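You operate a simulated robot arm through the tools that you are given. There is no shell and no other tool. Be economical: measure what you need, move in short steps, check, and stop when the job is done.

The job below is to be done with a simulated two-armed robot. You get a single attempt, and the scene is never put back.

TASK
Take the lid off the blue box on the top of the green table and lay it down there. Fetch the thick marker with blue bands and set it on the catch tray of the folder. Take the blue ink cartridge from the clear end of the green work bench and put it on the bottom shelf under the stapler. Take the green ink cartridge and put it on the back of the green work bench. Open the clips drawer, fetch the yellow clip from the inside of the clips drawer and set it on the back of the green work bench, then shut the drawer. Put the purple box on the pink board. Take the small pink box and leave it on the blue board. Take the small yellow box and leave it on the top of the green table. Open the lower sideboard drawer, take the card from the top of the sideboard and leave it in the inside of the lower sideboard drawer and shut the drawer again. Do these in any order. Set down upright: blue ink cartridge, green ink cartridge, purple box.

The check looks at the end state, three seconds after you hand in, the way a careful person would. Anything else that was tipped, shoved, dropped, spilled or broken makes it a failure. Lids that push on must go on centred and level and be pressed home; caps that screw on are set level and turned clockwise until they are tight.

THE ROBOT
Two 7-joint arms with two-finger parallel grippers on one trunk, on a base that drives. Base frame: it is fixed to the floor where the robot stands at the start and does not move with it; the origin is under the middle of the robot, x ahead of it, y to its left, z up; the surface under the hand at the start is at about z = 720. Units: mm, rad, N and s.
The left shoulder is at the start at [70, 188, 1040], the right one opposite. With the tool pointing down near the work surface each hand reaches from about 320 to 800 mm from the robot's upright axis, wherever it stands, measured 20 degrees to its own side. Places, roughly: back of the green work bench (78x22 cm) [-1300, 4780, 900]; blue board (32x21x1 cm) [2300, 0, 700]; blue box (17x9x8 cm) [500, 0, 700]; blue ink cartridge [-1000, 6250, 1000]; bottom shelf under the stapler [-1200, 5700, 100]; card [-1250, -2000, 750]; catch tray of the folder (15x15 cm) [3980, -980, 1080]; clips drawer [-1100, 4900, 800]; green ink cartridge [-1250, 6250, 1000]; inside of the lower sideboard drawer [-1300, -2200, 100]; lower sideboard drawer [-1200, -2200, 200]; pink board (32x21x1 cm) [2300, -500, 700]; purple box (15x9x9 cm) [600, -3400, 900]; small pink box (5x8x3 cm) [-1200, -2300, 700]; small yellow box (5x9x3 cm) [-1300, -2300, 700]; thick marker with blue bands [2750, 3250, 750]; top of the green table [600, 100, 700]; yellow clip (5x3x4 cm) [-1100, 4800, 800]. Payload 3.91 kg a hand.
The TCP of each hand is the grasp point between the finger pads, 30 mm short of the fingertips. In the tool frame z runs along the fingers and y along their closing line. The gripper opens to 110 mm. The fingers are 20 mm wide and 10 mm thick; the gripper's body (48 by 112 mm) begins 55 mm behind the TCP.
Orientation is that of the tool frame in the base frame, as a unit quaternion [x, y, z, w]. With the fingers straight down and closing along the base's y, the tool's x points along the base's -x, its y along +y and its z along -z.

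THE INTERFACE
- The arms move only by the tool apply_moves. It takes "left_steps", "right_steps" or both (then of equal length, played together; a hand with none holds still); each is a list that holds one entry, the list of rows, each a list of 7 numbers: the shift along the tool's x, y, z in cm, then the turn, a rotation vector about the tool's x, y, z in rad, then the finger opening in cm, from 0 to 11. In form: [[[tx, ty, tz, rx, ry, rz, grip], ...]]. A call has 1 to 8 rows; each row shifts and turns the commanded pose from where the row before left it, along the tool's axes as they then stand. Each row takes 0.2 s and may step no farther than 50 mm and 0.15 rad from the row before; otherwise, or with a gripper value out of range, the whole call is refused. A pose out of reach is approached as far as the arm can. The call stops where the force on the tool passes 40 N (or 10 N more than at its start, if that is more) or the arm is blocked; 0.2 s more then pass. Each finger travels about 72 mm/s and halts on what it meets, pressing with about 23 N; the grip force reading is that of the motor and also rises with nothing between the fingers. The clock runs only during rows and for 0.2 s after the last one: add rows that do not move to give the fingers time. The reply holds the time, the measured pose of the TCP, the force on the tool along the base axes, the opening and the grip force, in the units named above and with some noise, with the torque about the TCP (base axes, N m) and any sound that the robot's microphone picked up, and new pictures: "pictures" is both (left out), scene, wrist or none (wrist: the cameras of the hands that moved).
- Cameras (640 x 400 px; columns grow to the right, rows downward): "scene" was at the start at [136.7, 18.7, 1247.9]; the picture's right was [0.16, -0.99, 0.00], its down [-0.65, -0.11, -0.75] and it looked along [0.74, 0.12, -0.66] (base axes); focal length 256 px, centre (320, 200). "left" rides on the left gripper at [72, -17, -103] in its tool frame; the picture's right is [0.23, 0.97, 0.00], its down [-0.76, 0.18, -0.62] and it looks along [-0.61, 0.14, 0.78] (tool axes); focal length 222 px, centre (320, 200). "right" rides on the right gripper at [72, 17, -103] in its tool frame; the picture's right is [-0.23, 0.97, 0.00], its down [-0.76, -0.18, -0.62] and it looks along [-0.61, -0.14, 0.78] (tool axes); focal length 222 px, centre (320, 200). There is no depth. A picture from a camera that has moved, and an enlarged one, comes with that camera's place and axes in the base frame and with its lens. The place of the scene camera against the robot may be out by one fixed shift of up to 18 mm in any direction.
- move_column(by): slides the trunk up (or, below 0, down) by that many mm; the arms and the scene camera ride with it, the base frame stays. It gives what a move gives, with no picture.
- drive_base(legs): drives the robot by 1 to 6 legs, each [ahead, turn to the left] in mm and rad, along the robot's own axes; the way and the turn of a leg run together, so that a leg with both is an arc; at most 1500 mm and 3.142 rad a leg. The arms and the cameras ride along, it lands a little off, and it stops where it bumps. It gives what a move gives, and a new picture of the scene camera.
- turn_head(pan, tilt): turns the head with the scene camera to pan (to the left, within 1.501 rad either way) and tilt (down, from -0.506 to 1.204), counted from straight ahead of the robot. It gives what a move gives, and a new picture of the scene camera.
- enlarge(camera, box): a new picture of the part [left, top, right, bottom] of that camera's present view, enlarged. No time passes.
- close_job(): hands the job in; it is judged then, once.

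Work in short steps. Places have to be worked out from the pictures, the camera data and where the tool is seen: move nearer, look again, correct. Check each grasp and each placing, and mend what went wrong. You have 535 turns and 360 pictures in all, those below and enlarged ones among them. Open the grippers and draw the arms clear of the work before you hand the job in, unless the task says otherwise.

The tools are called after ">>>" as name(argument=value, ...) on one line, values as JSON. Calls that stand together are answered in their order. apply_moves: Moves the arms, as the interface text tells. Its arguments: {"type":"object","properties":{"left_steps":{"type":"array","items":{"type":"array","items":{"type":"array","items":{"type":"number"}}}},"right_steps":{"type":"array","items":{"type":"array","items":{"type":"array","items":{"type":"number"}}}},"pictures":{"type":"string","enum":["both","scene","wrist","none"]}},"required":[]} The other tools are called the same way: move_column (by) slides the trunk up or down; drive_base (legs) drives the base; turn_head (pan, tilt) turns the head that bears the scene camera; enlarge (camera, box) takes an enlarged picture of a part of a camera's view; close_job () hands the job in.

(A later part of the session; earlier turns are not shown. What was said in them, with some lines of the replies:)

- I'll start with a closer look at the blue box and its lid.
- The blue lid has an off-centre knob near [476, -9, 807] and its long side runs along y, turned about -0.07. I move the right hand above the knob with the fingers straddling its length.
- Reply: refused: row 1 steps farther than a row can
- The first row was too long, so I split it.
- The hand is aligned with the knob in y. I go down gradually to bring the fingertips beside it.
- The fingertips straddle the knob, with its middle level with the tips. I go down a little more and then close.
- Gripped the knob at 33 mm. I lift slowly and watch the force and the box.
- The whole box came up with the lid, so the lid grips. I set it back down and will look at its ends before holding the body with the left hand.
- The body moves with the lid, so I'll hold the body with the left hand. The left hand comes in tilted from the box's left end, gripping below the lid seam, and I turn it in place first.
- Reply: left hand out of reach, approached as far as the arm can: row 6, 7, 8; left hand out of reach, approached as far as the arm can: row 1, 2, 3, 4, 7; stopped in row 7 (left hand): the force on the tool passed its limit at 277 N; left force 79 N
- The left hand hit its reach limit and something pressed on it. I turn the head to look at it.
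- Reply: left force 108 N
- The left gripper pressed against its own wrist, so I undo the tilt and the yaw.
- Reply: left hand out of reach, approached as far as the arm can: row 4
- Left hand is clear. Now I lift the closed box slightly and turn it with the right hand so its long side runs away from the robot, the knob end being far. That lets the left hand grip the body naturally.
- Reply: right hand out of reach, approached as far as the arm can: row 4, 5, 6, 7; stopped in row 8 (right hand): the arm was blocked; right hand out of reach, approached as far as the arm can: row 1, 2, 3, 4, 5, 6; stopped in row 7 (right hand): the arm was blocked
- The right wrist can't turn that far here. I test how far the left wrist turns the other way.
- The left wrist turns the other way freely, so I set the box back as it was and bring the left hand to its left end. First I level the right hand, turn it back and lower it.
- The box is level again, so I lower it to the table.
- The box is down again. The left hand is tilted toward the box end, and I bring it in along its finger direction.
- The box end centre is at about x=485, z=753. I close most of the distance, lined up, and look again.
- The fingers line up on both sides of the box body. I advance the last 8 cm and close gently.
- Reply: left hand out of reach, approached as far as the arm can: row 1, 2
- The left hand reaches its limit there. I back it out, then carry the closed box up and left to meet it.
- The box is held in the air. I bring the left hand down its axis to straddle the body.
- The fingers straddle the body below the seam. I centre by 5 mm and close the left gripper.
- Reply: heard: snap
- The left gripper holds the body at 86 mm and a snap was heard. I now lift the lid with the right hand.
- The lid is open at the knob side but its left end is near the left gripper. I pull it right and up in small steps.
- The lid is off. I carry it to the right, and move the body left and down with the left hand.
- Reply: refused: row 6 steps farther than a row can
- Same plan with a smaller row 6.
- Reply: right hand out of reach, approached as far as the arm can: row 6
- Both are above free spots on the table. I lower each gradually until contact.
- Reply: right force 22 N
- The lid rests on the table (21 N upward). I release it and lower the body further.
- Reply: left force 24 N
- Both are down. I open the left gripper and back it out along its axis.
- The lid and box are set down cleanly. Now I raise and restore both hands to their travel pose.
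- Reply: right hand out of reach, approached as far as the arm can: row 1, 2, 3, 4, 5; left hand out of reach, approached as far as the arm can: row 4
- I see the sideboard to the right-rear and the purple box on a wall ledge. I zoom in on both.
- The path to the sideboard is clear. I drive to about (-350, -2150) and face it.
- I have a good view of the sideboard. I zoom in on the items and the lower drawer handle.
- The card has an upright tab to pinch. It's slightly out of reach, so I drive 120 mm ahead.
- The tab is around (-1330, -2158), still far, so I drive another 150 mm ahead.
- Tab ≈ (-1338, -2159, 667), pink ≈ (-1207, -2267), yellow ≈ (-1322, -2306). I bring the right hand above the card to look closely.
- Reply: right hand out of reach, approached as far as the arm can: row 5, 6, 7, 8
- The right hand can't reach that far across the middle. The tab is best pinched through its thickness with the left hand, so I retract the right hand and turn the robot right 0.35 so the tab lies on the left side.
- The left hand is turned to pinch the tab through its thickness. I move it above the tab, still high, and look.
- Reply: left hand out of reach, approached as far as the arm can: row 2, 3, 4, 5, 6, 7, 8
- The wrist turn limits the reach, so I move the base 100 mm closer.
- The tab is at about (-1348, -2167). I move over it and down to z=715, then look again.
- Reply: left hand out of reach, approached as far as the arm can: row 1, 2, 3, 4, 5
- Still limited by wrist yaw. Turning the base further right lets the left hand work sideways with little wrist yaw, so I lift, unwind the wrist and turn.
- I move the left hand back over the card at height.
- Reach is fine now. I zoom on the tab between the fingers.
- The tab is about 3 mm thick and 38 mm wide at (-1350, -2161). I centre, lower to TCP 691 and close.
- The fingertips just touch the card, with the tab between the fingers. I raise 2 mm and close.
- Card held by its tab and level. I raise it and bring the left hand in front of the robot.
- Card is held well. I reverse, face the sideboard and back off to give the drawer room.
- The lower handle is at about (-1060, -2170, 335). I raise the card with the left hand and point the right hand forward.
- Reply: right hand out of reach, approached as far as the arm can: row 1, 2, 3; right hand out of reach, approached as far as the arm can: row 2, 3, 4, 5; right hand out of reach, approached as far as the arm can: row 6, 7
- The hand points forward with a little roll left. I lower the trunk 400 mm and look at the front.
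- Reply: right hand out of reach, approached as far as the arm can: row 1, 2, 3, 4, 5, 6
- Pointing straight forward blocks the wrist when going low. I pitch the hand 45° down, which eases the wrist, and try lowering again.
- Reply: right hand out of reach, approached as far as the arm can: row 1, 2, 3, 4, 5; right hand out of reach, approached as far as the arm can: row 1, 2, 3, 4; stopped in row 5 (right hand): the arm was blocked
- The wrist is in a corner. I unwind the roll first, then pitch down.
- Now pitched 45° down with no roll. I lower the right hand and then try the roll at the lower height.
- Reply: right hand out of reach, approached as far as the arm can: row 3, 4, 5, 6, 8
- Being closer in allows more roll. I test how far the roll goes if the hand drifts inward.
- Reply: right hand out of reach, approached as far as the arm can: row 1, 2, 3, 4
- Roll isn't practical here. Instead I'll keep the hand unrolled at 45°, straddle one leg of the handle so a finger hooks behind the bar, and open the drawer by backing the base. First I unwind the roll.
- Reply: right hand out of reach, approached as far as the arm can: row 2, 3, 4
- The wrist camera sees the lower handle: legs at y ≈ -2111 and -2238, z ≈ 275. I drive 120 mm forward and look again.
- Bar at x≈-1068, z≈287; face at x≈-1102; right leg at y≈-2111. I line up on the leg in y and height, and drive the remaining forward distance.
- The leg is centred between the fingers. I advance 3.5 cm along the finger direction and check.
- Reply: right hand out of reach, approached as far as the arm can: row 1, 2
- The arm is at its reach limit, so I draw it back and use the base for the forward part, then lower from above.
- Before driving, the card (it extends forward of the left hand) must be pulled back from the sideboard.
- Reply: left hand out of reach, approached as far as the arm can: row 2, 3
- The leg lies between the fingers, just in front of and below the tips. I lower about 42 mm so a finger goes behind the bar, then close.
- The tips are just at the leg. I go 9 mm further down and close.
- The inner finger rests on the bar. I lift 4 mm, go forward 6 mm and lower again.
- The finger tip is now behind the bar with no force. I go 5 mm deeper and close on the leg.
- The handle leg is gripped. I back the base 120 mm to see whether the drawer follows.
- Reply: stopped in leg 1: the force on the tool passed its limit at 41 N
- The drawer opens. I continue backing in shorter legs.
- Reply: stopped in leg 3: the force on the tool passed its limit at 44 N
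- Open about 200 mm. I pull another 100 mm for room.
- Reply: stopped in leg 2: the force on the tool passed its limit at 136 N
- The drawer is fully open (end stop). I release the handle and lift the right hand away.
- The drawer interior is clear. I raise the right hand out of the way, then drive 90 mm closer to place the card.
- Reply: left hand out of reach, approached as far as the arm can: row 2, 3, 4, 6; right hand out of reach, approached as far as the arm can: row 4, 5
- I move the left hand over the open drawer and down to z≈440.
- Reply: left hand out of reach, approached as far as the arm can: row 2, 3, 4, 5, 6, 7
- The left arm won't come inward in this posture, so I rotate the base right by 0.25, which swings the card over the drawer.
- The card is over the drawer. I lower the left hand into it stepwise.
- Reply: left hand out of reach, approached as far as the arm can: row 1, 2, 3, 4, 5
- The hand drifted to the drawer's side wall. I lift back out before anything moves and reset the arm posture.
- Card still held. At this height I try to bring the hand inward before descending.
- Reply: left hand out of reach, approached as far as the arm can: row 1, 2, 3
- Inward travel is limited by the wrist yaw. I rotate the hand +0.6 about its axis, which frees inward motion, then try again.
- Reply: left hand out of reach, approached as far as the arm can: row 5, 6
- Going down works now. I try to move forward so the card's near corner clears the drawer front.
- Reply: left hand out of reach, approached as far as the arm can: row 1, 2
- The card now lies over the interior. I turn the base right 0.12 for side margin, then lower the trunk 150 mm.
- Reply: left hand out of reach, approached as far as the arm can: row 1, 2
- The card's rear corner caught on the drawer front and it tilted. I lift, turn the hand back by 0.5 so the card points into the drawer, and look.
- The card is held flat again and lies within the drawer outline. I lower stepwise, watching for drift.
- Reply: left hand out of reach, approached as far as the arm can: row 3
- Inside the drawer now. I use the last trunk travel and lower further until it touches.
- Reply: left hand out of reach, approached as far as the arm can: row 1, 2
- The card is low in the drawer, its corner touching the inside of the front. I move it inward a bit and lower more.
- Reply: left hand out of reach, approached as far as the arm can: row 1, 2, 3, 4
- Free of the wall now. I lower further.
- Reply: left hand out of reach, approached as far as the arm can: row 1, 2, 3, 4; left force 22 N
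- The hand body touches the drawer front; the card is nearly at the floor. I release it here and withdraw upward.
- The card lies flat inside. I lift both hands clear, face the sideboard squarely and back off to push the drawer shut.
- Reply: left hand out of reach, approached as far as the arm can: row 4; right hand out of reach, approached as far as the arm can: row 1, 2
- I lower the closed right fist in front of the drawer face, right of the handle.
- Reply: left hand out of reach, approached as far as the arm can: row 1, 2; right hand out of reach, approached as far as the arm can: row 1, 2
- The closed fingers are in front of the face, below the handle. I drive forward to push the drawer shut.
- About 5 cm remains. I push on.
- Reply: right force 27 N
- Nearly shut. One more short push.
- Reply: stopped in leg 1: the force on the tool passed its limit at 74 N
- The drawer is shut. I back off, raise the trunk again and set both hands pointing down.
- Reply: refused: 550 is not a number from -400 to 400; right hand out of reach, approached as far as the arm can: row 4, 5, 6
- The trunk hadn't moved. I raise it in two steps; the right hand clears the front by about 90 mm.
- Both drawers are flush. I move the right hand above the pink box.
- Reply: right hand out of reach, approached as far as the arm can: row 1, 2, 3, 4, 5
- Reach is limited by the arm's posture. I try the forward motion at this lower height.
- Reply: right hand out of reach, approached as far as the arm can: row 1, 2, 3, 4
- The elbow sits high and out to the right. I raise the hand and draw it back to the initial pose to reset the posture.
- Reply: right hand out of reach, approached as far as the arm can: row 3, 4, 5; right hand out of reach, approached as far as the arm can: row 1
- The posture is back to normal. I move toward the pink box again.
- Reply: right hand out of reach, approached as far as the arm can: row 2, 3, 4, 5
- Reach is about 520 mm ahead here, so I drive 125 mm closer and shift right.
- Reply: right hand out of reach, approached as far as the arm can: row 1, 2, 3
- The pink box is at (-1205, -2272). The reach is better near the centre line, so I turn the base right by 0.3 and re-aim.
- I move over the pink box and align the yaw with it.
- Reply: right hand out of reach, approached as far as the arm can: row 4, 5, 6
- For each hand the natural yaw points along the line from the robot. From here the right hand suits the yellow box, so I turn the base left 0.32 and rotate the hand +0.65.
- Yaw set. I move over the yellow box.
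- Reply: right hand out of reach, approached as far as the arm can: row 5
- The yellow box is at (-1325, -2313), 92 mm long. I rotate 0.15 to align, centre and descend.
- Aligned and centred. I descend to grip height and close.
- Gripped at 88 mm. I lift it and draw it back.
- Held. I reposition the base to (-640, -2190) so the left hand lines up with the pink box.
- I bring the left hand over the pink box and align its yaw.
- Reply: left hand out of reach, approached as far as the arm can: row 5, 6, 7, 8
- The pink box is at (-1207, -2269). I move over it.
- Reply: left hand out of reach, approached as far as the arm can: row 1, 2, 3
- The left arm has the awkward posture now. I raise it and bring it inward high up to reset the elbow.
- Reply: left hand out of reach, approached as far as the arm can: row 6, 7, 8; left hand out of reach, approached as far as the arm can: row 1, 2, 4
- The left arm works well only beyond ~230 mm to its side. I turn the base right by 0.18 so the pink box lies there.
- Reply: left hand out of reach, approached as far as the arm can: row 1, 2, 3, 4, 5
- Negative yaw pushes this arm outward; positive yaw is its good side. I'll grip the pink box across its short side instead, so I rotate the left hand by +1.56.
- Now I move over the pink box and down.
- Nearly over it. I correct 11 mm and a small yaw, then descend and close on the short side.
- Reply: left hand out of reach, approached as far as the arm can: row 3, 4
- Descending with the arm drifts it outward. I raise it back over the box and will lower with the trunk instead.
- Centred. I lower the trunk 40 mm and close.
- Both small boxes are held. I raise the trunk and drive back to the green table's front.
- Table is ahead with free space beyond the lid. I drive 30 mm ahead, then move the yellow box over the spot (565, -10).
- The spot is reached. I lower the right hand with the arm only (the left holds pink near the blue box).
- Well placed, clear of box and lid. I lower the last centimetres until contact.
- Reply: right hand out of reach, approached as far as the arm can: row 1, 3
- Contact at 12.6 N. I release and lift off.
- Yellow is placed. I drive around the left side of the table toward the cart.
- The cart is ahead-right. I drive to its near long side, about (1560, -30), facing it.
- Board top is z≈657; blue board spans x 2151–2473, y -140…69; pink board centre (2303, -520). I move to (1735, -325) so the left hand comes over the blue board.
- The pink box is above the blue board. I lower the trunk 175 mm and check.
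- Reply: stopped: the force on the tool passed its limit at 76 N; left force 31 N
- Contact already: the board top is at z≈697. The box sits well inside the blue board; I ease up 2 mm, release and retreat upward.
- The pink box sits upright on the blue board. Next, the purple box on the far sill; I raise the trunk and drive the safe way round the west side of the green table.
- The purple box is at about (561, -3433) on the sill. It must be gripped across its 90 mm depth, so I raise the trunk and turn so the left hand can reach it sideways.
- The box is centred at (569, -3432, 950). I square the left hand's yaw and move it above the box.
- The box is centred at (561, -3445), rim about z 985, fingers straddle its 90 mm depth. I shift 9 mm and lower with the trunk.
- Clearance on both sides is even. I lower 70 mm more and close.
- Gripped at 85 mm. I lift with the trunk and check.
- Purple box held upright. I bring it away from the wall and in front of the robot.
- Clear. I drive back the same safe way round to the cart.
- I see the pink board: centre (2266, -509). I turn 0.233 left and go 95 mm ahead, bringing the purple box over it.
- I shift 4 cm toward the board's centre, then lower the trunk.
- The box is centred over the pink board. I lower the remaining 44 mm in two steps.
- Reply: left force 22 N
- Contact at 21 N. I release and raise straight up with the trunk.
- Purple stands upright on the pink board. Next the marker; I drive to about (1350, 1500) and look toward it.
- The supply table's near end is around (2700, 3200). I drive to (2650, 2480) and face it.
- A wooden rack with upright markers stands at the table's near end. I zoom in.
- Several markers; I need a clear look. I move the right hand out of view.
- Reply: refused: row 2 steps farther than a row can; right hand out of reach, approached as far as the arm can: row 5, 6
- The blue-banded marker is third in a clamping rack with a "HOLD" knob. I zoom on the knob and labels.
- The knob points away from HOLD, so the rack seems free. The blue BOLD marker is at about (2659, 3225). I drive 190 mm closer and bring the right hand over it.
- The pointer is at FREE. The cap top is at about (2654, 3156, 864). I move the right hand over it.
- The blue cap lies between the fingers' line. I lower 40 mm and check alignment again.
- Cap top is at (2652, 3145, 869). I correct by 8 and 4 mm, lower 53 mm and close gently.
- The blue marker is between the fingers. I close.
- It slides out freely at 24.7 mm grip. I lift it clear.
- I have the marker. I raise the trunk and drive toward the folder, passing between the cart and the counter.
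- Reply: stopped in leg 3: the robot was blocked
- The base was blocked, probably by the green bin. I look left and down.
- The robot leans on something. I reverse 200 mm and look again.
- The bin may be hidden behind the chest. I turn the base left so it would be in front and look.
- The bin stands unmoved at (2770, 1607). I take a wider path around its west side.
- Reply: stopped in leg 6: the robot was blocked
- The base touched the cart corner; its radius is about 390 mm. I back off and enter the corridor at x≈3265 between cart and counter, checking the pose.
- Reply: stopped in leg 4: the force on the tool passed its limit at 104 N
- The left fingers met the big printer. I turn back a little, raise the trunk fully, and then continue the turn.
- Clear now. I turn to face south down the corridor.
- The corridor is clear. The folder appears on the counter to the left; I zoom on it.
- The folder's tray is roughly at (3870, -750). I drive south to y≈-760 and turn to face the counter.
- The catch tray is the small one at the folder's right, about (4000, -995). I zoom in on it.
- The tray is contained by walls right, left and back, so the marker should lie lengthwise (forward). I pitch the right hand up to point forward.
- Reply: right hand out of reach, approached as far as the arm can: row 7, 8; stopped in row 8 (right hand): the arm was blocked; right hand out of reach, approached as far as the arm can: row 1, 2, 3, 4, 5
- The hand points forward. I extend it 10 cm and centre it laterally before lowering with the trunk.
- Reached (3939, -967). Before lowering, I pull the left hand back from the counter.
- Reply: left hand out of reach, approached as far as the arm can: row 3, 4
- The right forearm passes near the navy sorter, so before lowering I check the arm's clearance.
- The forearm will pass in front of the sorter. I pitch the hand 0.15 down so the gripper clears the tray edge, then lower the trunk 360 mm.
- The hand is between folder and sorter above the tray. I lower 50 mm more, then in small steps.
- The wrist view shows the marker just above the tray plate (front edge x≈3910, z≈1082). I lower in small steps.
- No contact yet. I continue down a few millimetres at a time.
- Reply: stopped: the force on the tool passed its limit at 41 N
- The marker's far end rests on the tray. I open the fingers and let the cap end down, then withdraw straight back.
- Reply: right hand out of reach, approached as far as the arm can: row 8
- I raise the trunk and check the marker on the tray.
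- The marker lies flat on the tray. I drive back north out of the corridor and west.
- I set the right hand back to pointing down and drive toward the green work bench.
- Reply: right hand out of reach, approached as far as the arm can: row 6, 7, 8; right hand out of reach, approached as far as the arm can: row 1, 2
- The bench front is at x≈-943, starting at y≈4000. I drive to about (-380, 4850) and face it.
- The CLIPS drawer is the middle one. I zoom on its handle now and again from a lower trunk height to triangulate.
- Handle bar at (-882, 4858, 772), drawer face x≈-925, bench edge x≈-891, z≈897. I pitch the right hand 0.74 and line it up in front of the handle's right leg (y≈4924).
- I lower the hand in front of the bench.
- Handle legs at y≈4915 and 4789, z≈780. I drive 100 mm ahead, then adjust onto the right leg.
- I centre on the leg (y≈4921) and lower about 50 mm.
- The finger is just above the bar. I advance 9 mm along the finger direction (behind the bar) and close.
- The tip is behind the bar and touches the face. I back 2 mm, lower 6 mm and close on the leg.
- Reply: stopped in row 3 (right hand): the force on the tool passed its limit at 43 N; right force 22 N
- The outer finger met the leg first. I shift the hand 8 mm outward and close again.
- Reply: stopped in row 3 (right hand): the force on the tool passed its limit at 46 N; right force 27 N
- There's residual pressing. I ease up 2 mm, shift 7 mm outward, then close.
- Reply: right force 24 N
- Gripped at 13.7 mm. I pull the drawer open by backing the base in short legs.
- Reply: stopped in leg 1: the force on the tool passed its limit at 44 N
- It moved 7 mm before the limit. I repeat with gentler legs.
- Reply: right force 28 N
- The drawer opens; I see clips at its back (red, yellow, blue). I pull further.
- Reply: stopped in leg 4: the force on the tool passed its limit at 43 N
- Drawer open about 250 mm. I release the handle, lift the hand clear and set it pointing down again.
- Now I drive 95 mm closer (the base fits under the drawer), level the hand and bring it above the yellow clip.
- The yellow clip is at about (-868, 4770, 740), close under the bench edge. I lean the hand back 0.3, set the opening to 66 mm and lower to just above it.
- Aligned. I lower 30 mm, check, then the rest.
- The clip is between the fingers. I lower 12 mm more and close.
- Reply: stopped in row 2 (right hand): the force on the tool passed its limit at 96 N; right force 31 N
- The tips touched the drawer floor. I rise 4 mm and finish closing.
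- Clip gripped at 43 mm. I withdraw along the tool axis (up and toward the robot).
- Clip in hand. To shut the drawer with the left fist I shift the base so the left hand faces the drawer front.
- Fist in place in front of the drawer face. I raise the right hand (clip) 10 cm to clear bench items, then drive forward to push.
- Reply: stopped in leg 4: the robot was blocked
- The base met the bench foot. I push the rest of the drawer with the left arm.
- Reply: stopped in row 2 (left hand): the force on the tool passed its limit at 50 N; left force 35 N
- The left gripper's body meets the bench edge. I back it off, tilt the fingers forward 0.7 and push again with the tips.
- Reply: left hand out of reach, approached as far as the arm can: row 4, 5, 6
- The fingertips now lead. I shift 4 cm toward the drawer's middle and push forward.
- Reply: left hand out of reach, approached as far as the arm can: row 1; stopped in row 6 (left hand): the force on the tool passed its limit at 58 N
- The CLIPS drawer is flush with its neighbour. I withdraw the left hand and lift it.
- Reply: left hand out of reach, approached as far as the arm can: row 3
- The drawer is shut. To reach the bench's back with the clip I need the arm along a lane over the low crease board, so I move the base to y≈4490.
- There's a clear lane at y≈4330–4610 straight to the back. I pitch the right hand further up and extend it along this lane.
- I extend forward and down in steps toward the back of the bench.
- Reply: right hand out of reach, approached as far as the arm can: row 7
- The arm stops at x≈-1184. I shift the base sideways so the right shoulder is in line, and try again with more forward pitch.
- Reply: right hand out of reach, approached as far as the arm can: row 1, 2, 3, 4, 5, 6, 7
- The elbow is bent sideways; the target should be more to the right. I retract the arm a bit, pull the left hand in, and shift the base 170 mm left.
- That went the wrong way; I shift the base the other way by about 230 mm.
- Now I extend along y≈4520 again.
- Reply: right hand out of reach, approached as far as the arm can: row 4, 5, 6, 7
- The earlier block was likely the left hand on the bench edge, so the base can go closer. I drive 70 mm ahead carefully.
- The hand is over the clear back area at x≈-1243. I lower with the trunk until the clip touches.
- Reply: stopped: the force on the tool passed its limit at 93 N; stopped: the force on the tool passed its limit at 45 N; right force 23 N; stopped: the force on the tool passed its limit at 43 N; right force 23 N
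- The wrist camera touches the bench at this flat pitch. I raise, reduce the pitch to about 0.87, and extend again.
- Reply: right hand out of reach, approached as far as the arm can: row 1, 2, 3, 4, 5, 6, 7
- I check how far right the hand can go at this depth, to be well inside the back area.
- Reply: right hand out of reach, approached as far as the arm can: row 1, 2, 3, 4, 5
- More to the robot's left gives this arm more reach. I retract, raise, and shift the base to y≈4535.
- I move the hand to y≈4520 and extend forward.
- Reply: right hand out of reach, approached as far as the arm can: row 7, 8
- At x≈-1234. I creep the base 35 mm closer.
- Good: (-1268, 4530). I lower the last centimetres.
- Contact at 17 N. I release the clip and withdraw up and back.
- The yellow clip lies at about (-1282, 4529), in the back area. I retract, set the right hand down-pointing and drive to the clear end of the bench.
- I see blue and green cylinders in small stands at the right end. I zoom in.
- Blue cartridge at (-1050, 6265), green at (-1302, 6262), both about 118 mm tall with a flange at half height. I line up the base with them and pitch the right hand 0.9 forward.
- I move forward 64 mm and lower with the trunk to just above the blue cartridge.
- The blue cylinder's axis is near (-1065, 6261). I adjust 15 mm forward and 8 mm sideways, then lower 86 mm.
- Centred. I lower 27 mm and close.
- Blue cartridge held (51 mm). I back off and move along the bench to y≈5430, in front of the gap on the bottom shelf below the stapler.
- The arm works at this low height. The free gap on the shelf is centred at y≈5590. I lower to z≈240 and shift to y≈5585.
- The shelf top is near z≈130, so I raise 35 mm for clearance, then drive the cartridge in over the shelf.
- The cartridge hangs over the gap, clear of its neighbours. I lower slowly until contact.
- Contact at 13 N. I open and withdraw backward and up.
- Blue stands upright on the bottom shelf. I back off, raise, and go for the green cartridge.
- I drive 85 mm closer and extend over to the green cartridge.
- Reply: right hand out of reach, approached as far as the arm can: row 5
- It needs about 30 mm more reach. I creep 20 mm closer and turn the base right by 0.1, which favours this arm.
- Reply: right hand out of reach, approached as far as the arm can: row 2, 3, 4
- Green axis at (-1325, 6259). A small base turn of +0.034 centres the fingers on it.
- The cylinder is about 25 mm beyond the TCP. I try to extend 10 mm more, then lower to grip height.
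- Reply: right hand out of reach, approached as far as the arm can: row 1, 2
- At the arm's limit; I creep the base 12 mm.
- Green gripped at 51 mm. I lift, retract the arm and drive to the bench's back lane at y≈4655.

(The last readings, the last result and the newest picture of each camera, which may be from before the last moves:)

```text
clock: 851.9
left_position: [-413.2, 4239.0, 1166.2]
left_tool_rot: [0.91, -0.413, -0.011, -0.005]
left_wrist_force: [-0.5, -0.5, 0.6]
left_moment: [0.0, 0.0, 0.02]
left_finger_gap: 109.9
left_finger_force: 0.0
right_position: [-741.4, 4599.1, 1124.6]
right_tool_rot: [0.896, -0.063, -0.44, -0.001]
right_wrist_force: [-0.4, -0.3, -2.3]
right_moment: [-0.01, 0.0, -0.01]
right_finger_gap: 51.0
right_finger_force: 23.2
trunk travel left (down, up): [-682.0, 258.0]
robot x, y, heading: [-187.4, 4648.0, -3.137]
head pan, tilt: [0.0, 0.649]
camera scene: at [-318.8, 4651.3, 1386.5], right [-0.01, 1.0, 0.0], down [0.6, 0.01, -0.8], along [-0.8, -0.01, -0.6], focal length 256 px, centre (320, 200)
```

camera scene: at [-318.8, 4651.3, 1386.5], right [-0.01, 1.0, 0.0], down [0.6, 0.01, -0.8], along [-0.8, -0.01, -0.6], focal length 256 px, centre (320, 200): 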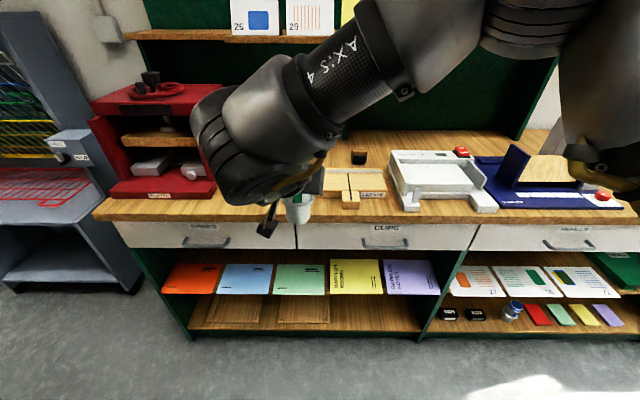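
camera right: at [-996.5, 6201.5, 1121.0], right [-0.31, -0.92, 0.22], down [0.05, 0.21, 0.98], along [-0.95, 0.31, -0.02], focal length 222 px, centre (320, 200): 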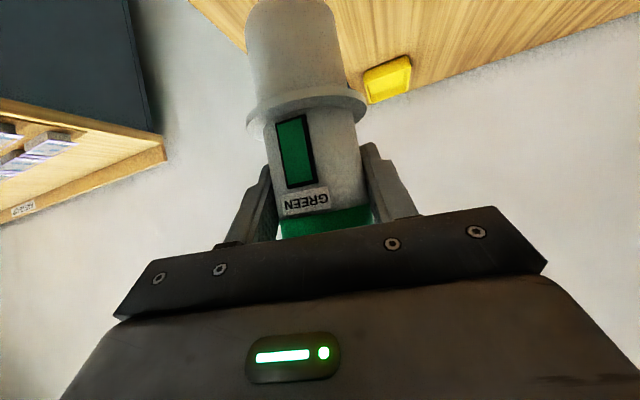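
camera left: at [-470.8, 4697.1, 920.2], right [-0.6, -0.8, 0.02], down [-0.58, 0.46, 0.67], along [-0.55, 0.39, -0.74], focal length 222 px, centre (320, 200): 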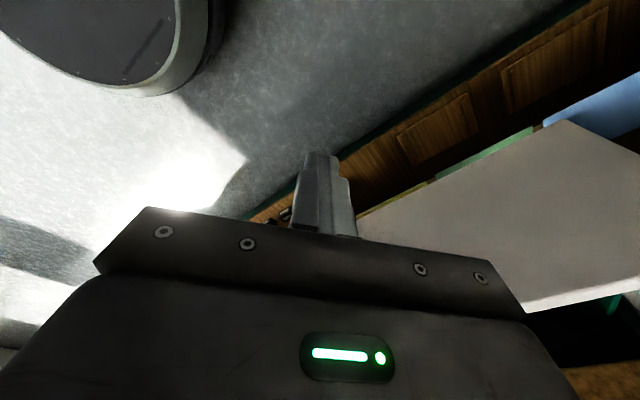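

In position. I drive 345 mm ahead, then extend over the back of the bench at y≈4640.

>>> drive_base(legs=[[345, 0]])

>>> apply_moves(right_steps=[[[-2.5, -2, 3.3, 0, 0, 0, 3.5], [-2.5, -2, 3.3, 0, 0, 0, 3.5], [-2.5, 0, 3.3, 0, 0, 0, 3.5], [-2.5, 0, 3.3, 0, 0, 0, 3.5], [-2.5, 0, 3.3, 0, 0, 0, 3.5], [0, 0, 0, 0, 0, 0, 3.5]]], pictures="none")

```text
clock: 854.1
left_position: [-756.0, 4235.2, 1166.9]
left_tool_rot: [0.911, -0.413, -0.012, -0.006]
left_wrist_force: [0.0, -0.3, -0.9]
left_moment: [0.02, 0.0, -0.01]
left_finger_gap: 110.1
left_finger_force: 0.1
right_position: [-1085.2, 4597.6, 1126.2]
right_tool_rot: [0.896, -0.066, -0.44, 0.0]
right_wrist_force: [-1.1, -0.2, -3.0]
right_moment: [-0.05, 0.03, 0.03]
right_finger_gap: 51.1
right_finger_force: 23.0
trunk travel left (down, up): [-682.0, 258.0]
robot x, y, heading: [-529.2, 4647.9, -3.131]
head pan, tilt: [0.0, 0.649]
camera scene: at [-661.8, 4648.3, 1386.6], right [-0.01, 1.0, 0.0], down [0.6, 0.01, -0.8], along [-0.8, -0.01, -0.6], focal length 256 px, centre (320, 200)
```

scene: 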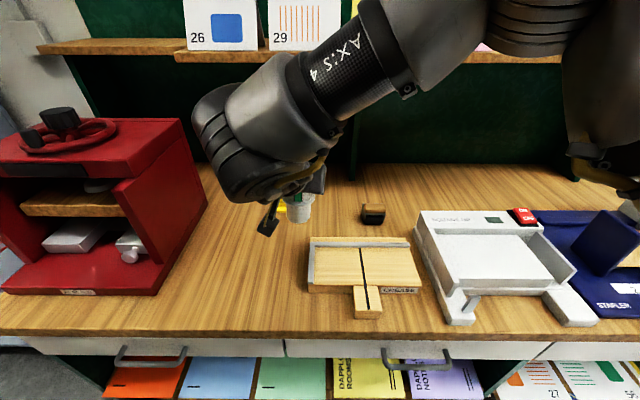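

```text
clock: 855.5
left_position: [-755.9, 4237.1, 1166.6]
left_tool_rot: [0.91, -0.414, -0.013, -0.006]
left_wrist_force: [0.4, -0.1, -0.1]
left_moment: [-0.02, 0.0, 0.03]
left_finger_gap: 109.8
left_finger_force: 0.2
right_position: [-1287.1, 4662.5, 1120.3]
right_tool_rot: [0.896, -0.066, -0.44, 0.0]
right_wrist_force: [-0.4, -0.8, -1.6]
right_moment: [0.02, 0.0, 0.0]
right_finger_gap: 51.0
right_finger_force: 23.0
trunk travel left (down, up): [-682.0, 258.0]
robot x, y, heading: [-528.7, 4643.3, -3.128]
head pan, tilt: [0.0, 0.649]
```

Over (-1300, 4662). I lower with the trunk.

>>> move_column(by=-110)

>>> enlarge(camera="right", box=[0, 0, 640, 400])

>>> move_column(by=-10)

>>> move_column(by=-6)

```text
clock: 856.9
left_position: [-757.2, 4236.2, 1057.0]
left_tool_rot: [0.911, -0.413, -0.012, -0.006]
left_wrist_force: [-0.5, 0.0, -0.4]
left_moment: [0.02, 0.01, -0.04]
left_finger_gap: 110.0
left_finger_force: 0.1
right_position: [-1287.0, 4663.5, 1009.6]
right_tool_rot: [0.896, -0.066, -0.44, 0.0]
right_wrist_force: [-0.3, -0.1, -1.2]
right_moment: [0.0, -0.01, 0.0]
right_finger_gap: 51.2
right_finger_force: 23.1
trunk travel left (down, up): [-572.0, 368.0]
robot x, y, heading: [-528.1, 4646.9, -3.134]
head pan, tilt: [0.0, 0.649]
```

```text
1.00 times, centred on (320, 200) of right (not enlarged: the box is as wide or as high as the picture)
camera zoom: at [-1164.8, 4630.2, 1016.9], right [-0.25, -0.94, 0.24], down [0.05, 0.23, 0.97], along [-0.97, 0.26, -0.01], focal length 222 px, centre (320, 200)
```

zoom: 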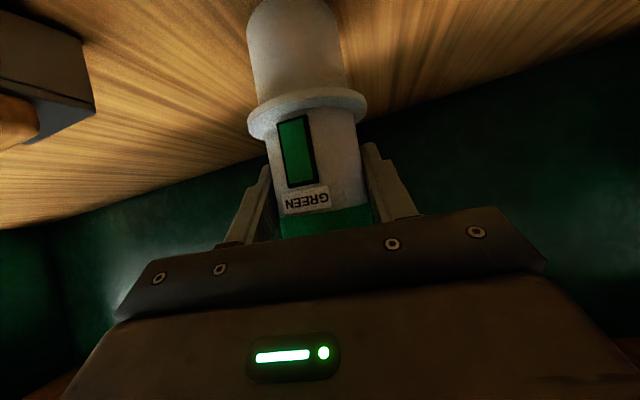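

```text
clock: 857.5
left_position: [-755.8, 4236.5, 1047.1]
left_tool_rot: [0.911, -0.413, -0.012, -0.007]
left_wrist_force: [1.0, 0.3, 1.1]
left_moment: [-0.01, -0.03, 0.02]
left_finger_gap: 110.2
left_finger_force: 0.0
right_position: [-1287.4, 4662.1, 1000.5]
right_tool_rot: [0.896, -0.067, -0.44, 0.0]
right_wrist_force: [-0.4, 0.2, -1.1]
right_moment: [0.01, 0.01, 0.03]
right_finger_gap: 51.2
right_finger_force: 22.6
trunk travel left (down, up): [-562.0, 378.0]
robot x, y, heading: [-527.6, 4646.2, -3.131]
head pan, tilt: [0.0, 0.649]
```

```text
clock: 858.1
left_position: [-755.5, 4236.4, 1040.2]
left_tool_rot: [0.911, -0.412, -0.011, -0.006]
left_wrist_force: [0.1, 0.6, -0.7]
left_moment: [0.03, 0.03, 0.01]
left_finger_gap: 109.9
left_finger_force: 0.1
right_position: [-1287.9, 4662.9, 995.2]
right_tool_rot: [0.895, -0.067, -0.441, -0.001]
right_wrist_force: [-0.5, -0.2, 3.4]
right_moment: [0.04, 0.12, 0.0]
right_finger_gap: 51.2
right_finger_force: 22.9
trunk travel left (down, up): [-556.0, 384.0]
robot x, y, heading: [-530.7, 4646.7, -3.131]
head pan, tilt: [0.0, 0.649]
```

Light contact at z 995. I lower 3 mm more, release and withdraw back and up.

>>> move_column(by=-3)

>>> apply_moves(right_steps=[[[0, 0, 0, 0, 0, 0, 6.5], [0, 0, 0, 0, 0, 0, 8], [0, 0, -1, 0, 0, 0, 8], [0, 0, -3, 0, 0, 0, 8], [0, 0, -4, 0, 0, 0, 8], [0, 0, -4, 0, 0, 0, 8]]], pictures="wrist")

```text
clock: 858.6
left_position: [-755.4, 4236.2, 1038.0]
left_tool_rot: [0.911, -0.413, -0.013, -0.006]
left_wrist_force: [0.2, 0.0, -0.1]
left_moment: [0.01, 0.0, -0.03]
left_finger_gap: 110.0
left_finger_force: 0.0
right_position: [-1286.6, 4662.7, 995.2]
right_tool_rot: [0.894, -0.067, -0.443, 0.0]
right_wrist_force: [-5.2, -1.6, 16.4]
right_moment: [0.25, 0.41, 0.08]
right_finger_gap: 51.0
right_finger_force: 23.2
trunk travel left (down, up): [-553.0, 387.0]
robot x, y, heading: [-527.3, 4645.1, -3.133]
head pan, tilt: [0.0, 0.649]
```

```text
clock: 860.0
left_position: [-754.7, 4236.6, 1037.5]
left_tool_rot: [0.911, -0.413, -0.014, -0.006]
left_wrist_force: [1.2, -0.6, -0.2]
left_moment: [0.04, 0.03, 0.03]
left_finger_gap: 110.1
left_finger_force: 0.0
right_position: [-1191.9, 4655.9, 1065.1]
right_tool_rot: [0.895, -0.065, -0.441, 0.0]
right_wrist_force: [0.2, 0.8, 0.7]
right_moment: [-0.01, 0.0, -0.05]
right_finger_gap: 80.0
right_finger_force: 0.0
trunk travel left (down, up): [-553.0, 387.0]
robot x, y, heading: [-529.9, 4650.2, -3.128]
head pan, tilt: [0.0, 0.649]
camera right: at [-1068.1, 4622.4, 1072.1], right [-0.25, -0.94, 0.24], down [0.05, 0.23, 0.97], along [-0.97, 0.26, -0.01], focal length 222 px, centre (320, 200)
```

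right: 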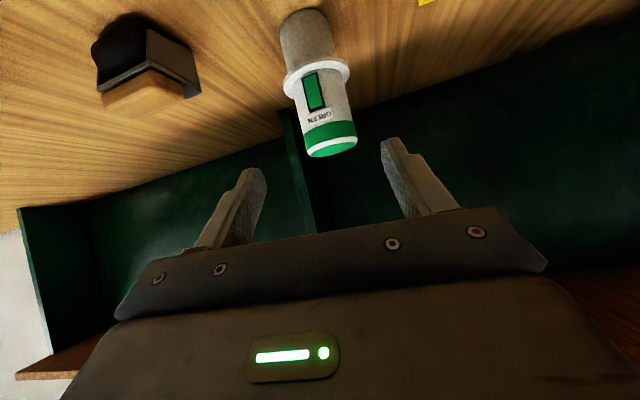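

Green stands upright. I retract the arm, back the base off and take a last look at the bench.

>>> apply_moves(right_steps=[[[0, 0, -4.5, 0, 0, 0, 11], [0, 0, -4.5, 0, 0, 0, 11], [0, 0, -4.5, 0, 0, 0, 11], [0, 0, -2, 0, 0.14, 0, 11], [0, 0, 0, 0, 0.14, 0, 11], [0, 0, 0, 0, 0.14, 0, 11], [0, 0, 0, 0, 0.14, 0, 11], [0, 0, 0, 0, 0.14, 0, 11]]], pictures="none")

>>> drive_base(legs=[[-450, 0]])

>>> enlarge(camera="scene", box=[120, 60, 480, 300])

```text
clock: 861.8
left_position: [-756.2, 4236.5, 1036.9]
left_tool_rot: [0.91, -0.414, -0.011, -0.006]
left_wrist_force: [0.0, -0.5, -0.2]
left_moment: [0.01, 0.0, 0.02]
left_finger_gap: 109.8
left_finger_force: 0.1
right_position: [-1071.1, 4646.2, 1159.2]
right_tool_rot: [0.992, -0.063, -0.105, 0.022]
right_wrist_force: [0.0, 0.2, 0.1]
right_moment: [0.01, 0.02, 0.01]
right_finger_gap: 110.1
right_finger_force: 0.0
trunk travel left (down, up): [-553.0, 387.0]
robot x, y, heading: [-525.8, 4643.9, -3.132]
head pan, tilt: [0.0, 0.649]
```

```text
clock: 864.5
left_position: [-306.2, 4240.2, 1039.2]
left_tool_rot: [0.911, -0.412, -0.012, -0.005]
left_wrist_force: [-0.1, -0.2, 0.1]
left_moment: [-0.01, 0.04, -0.02]
left_finger_gap: 109.6
left_finger_force: 0.0
right_position: [-621.7, 4649.5, 1159.0]
right_tool_rot: [0.992, -0.061, -0.107, 0.022]
right_wrist_force: [0.0, 0.2, 0.0]
right_moment: [0.02, 0.01, -0.01]
right_finger_gap: 110.1
right_finger_force: 0.0
trunk travel left (down, up): [-553.0, 387.0]
robot x, y, heading: [-81.8, 4652.6, -3.131]
head pan, tilt: [0.0, 0.649]
camera scene: at [-212.9, 4653.5, 1257.6], right [-0.01, 1.0, 0.0], down [0.6, 0.01, -0.8], along [-0.8, -0.01, -0.6], focal length 256 px, centre (320, 200)
```

scene: 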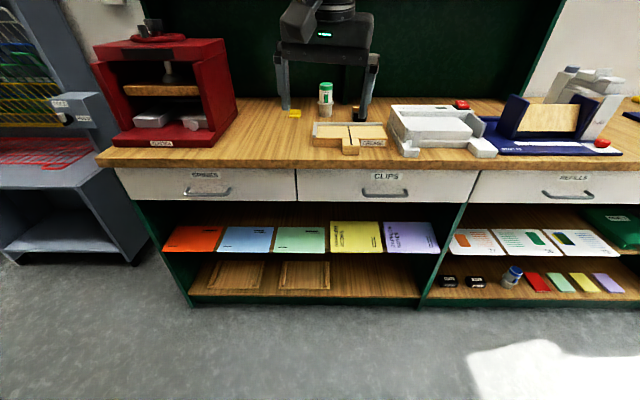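

```text
1.67 times, centred on (300, 180) of scene
camera zoom: at [-212.9, 4653.5, 1257.6], right [-0.01, 1.0, 0.0], down [0.6, 0.01, -0.8], along [-0.8, -0.01, -0.6], focal length 427 px, centre (353, 233)
```

zoom: 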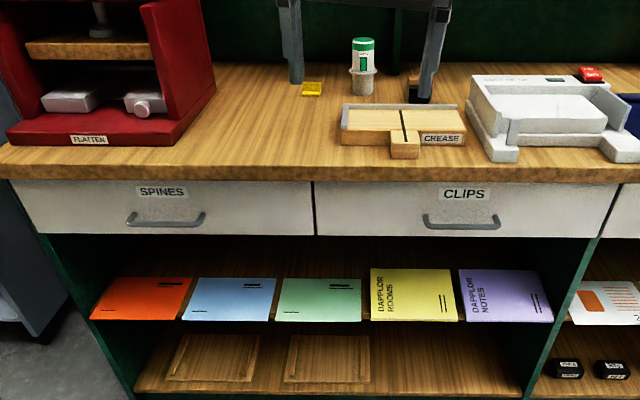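

Everything is in place: drawers shut, the clip and green cartridge at the back of the bench, the blue cartridge on the bottom shelf, grippers open and arms clear. I hand in.

>>> close_job()

```text
The job is handed in.
```

I finished all nine parts of the job and handed it in. I checked most placements by picture as I made them; the pictures showed the blue cartridge, green cartridge and purple box upright and both drawers shut.

- **Blue box:** to free the lid I had to lift the box, so its body now sits about 11 cm from where it started on the green table.
- **Contacts:** on the way the base touched the pallet cart once, and the left fingers bumped the large printer. I saw no damage in later pictures, and the cart's load looked in place. I could not rule out that either shifted a few millimetres.
- **Marker:** it lies flat on the catch tray with its cap end right at the front edge.
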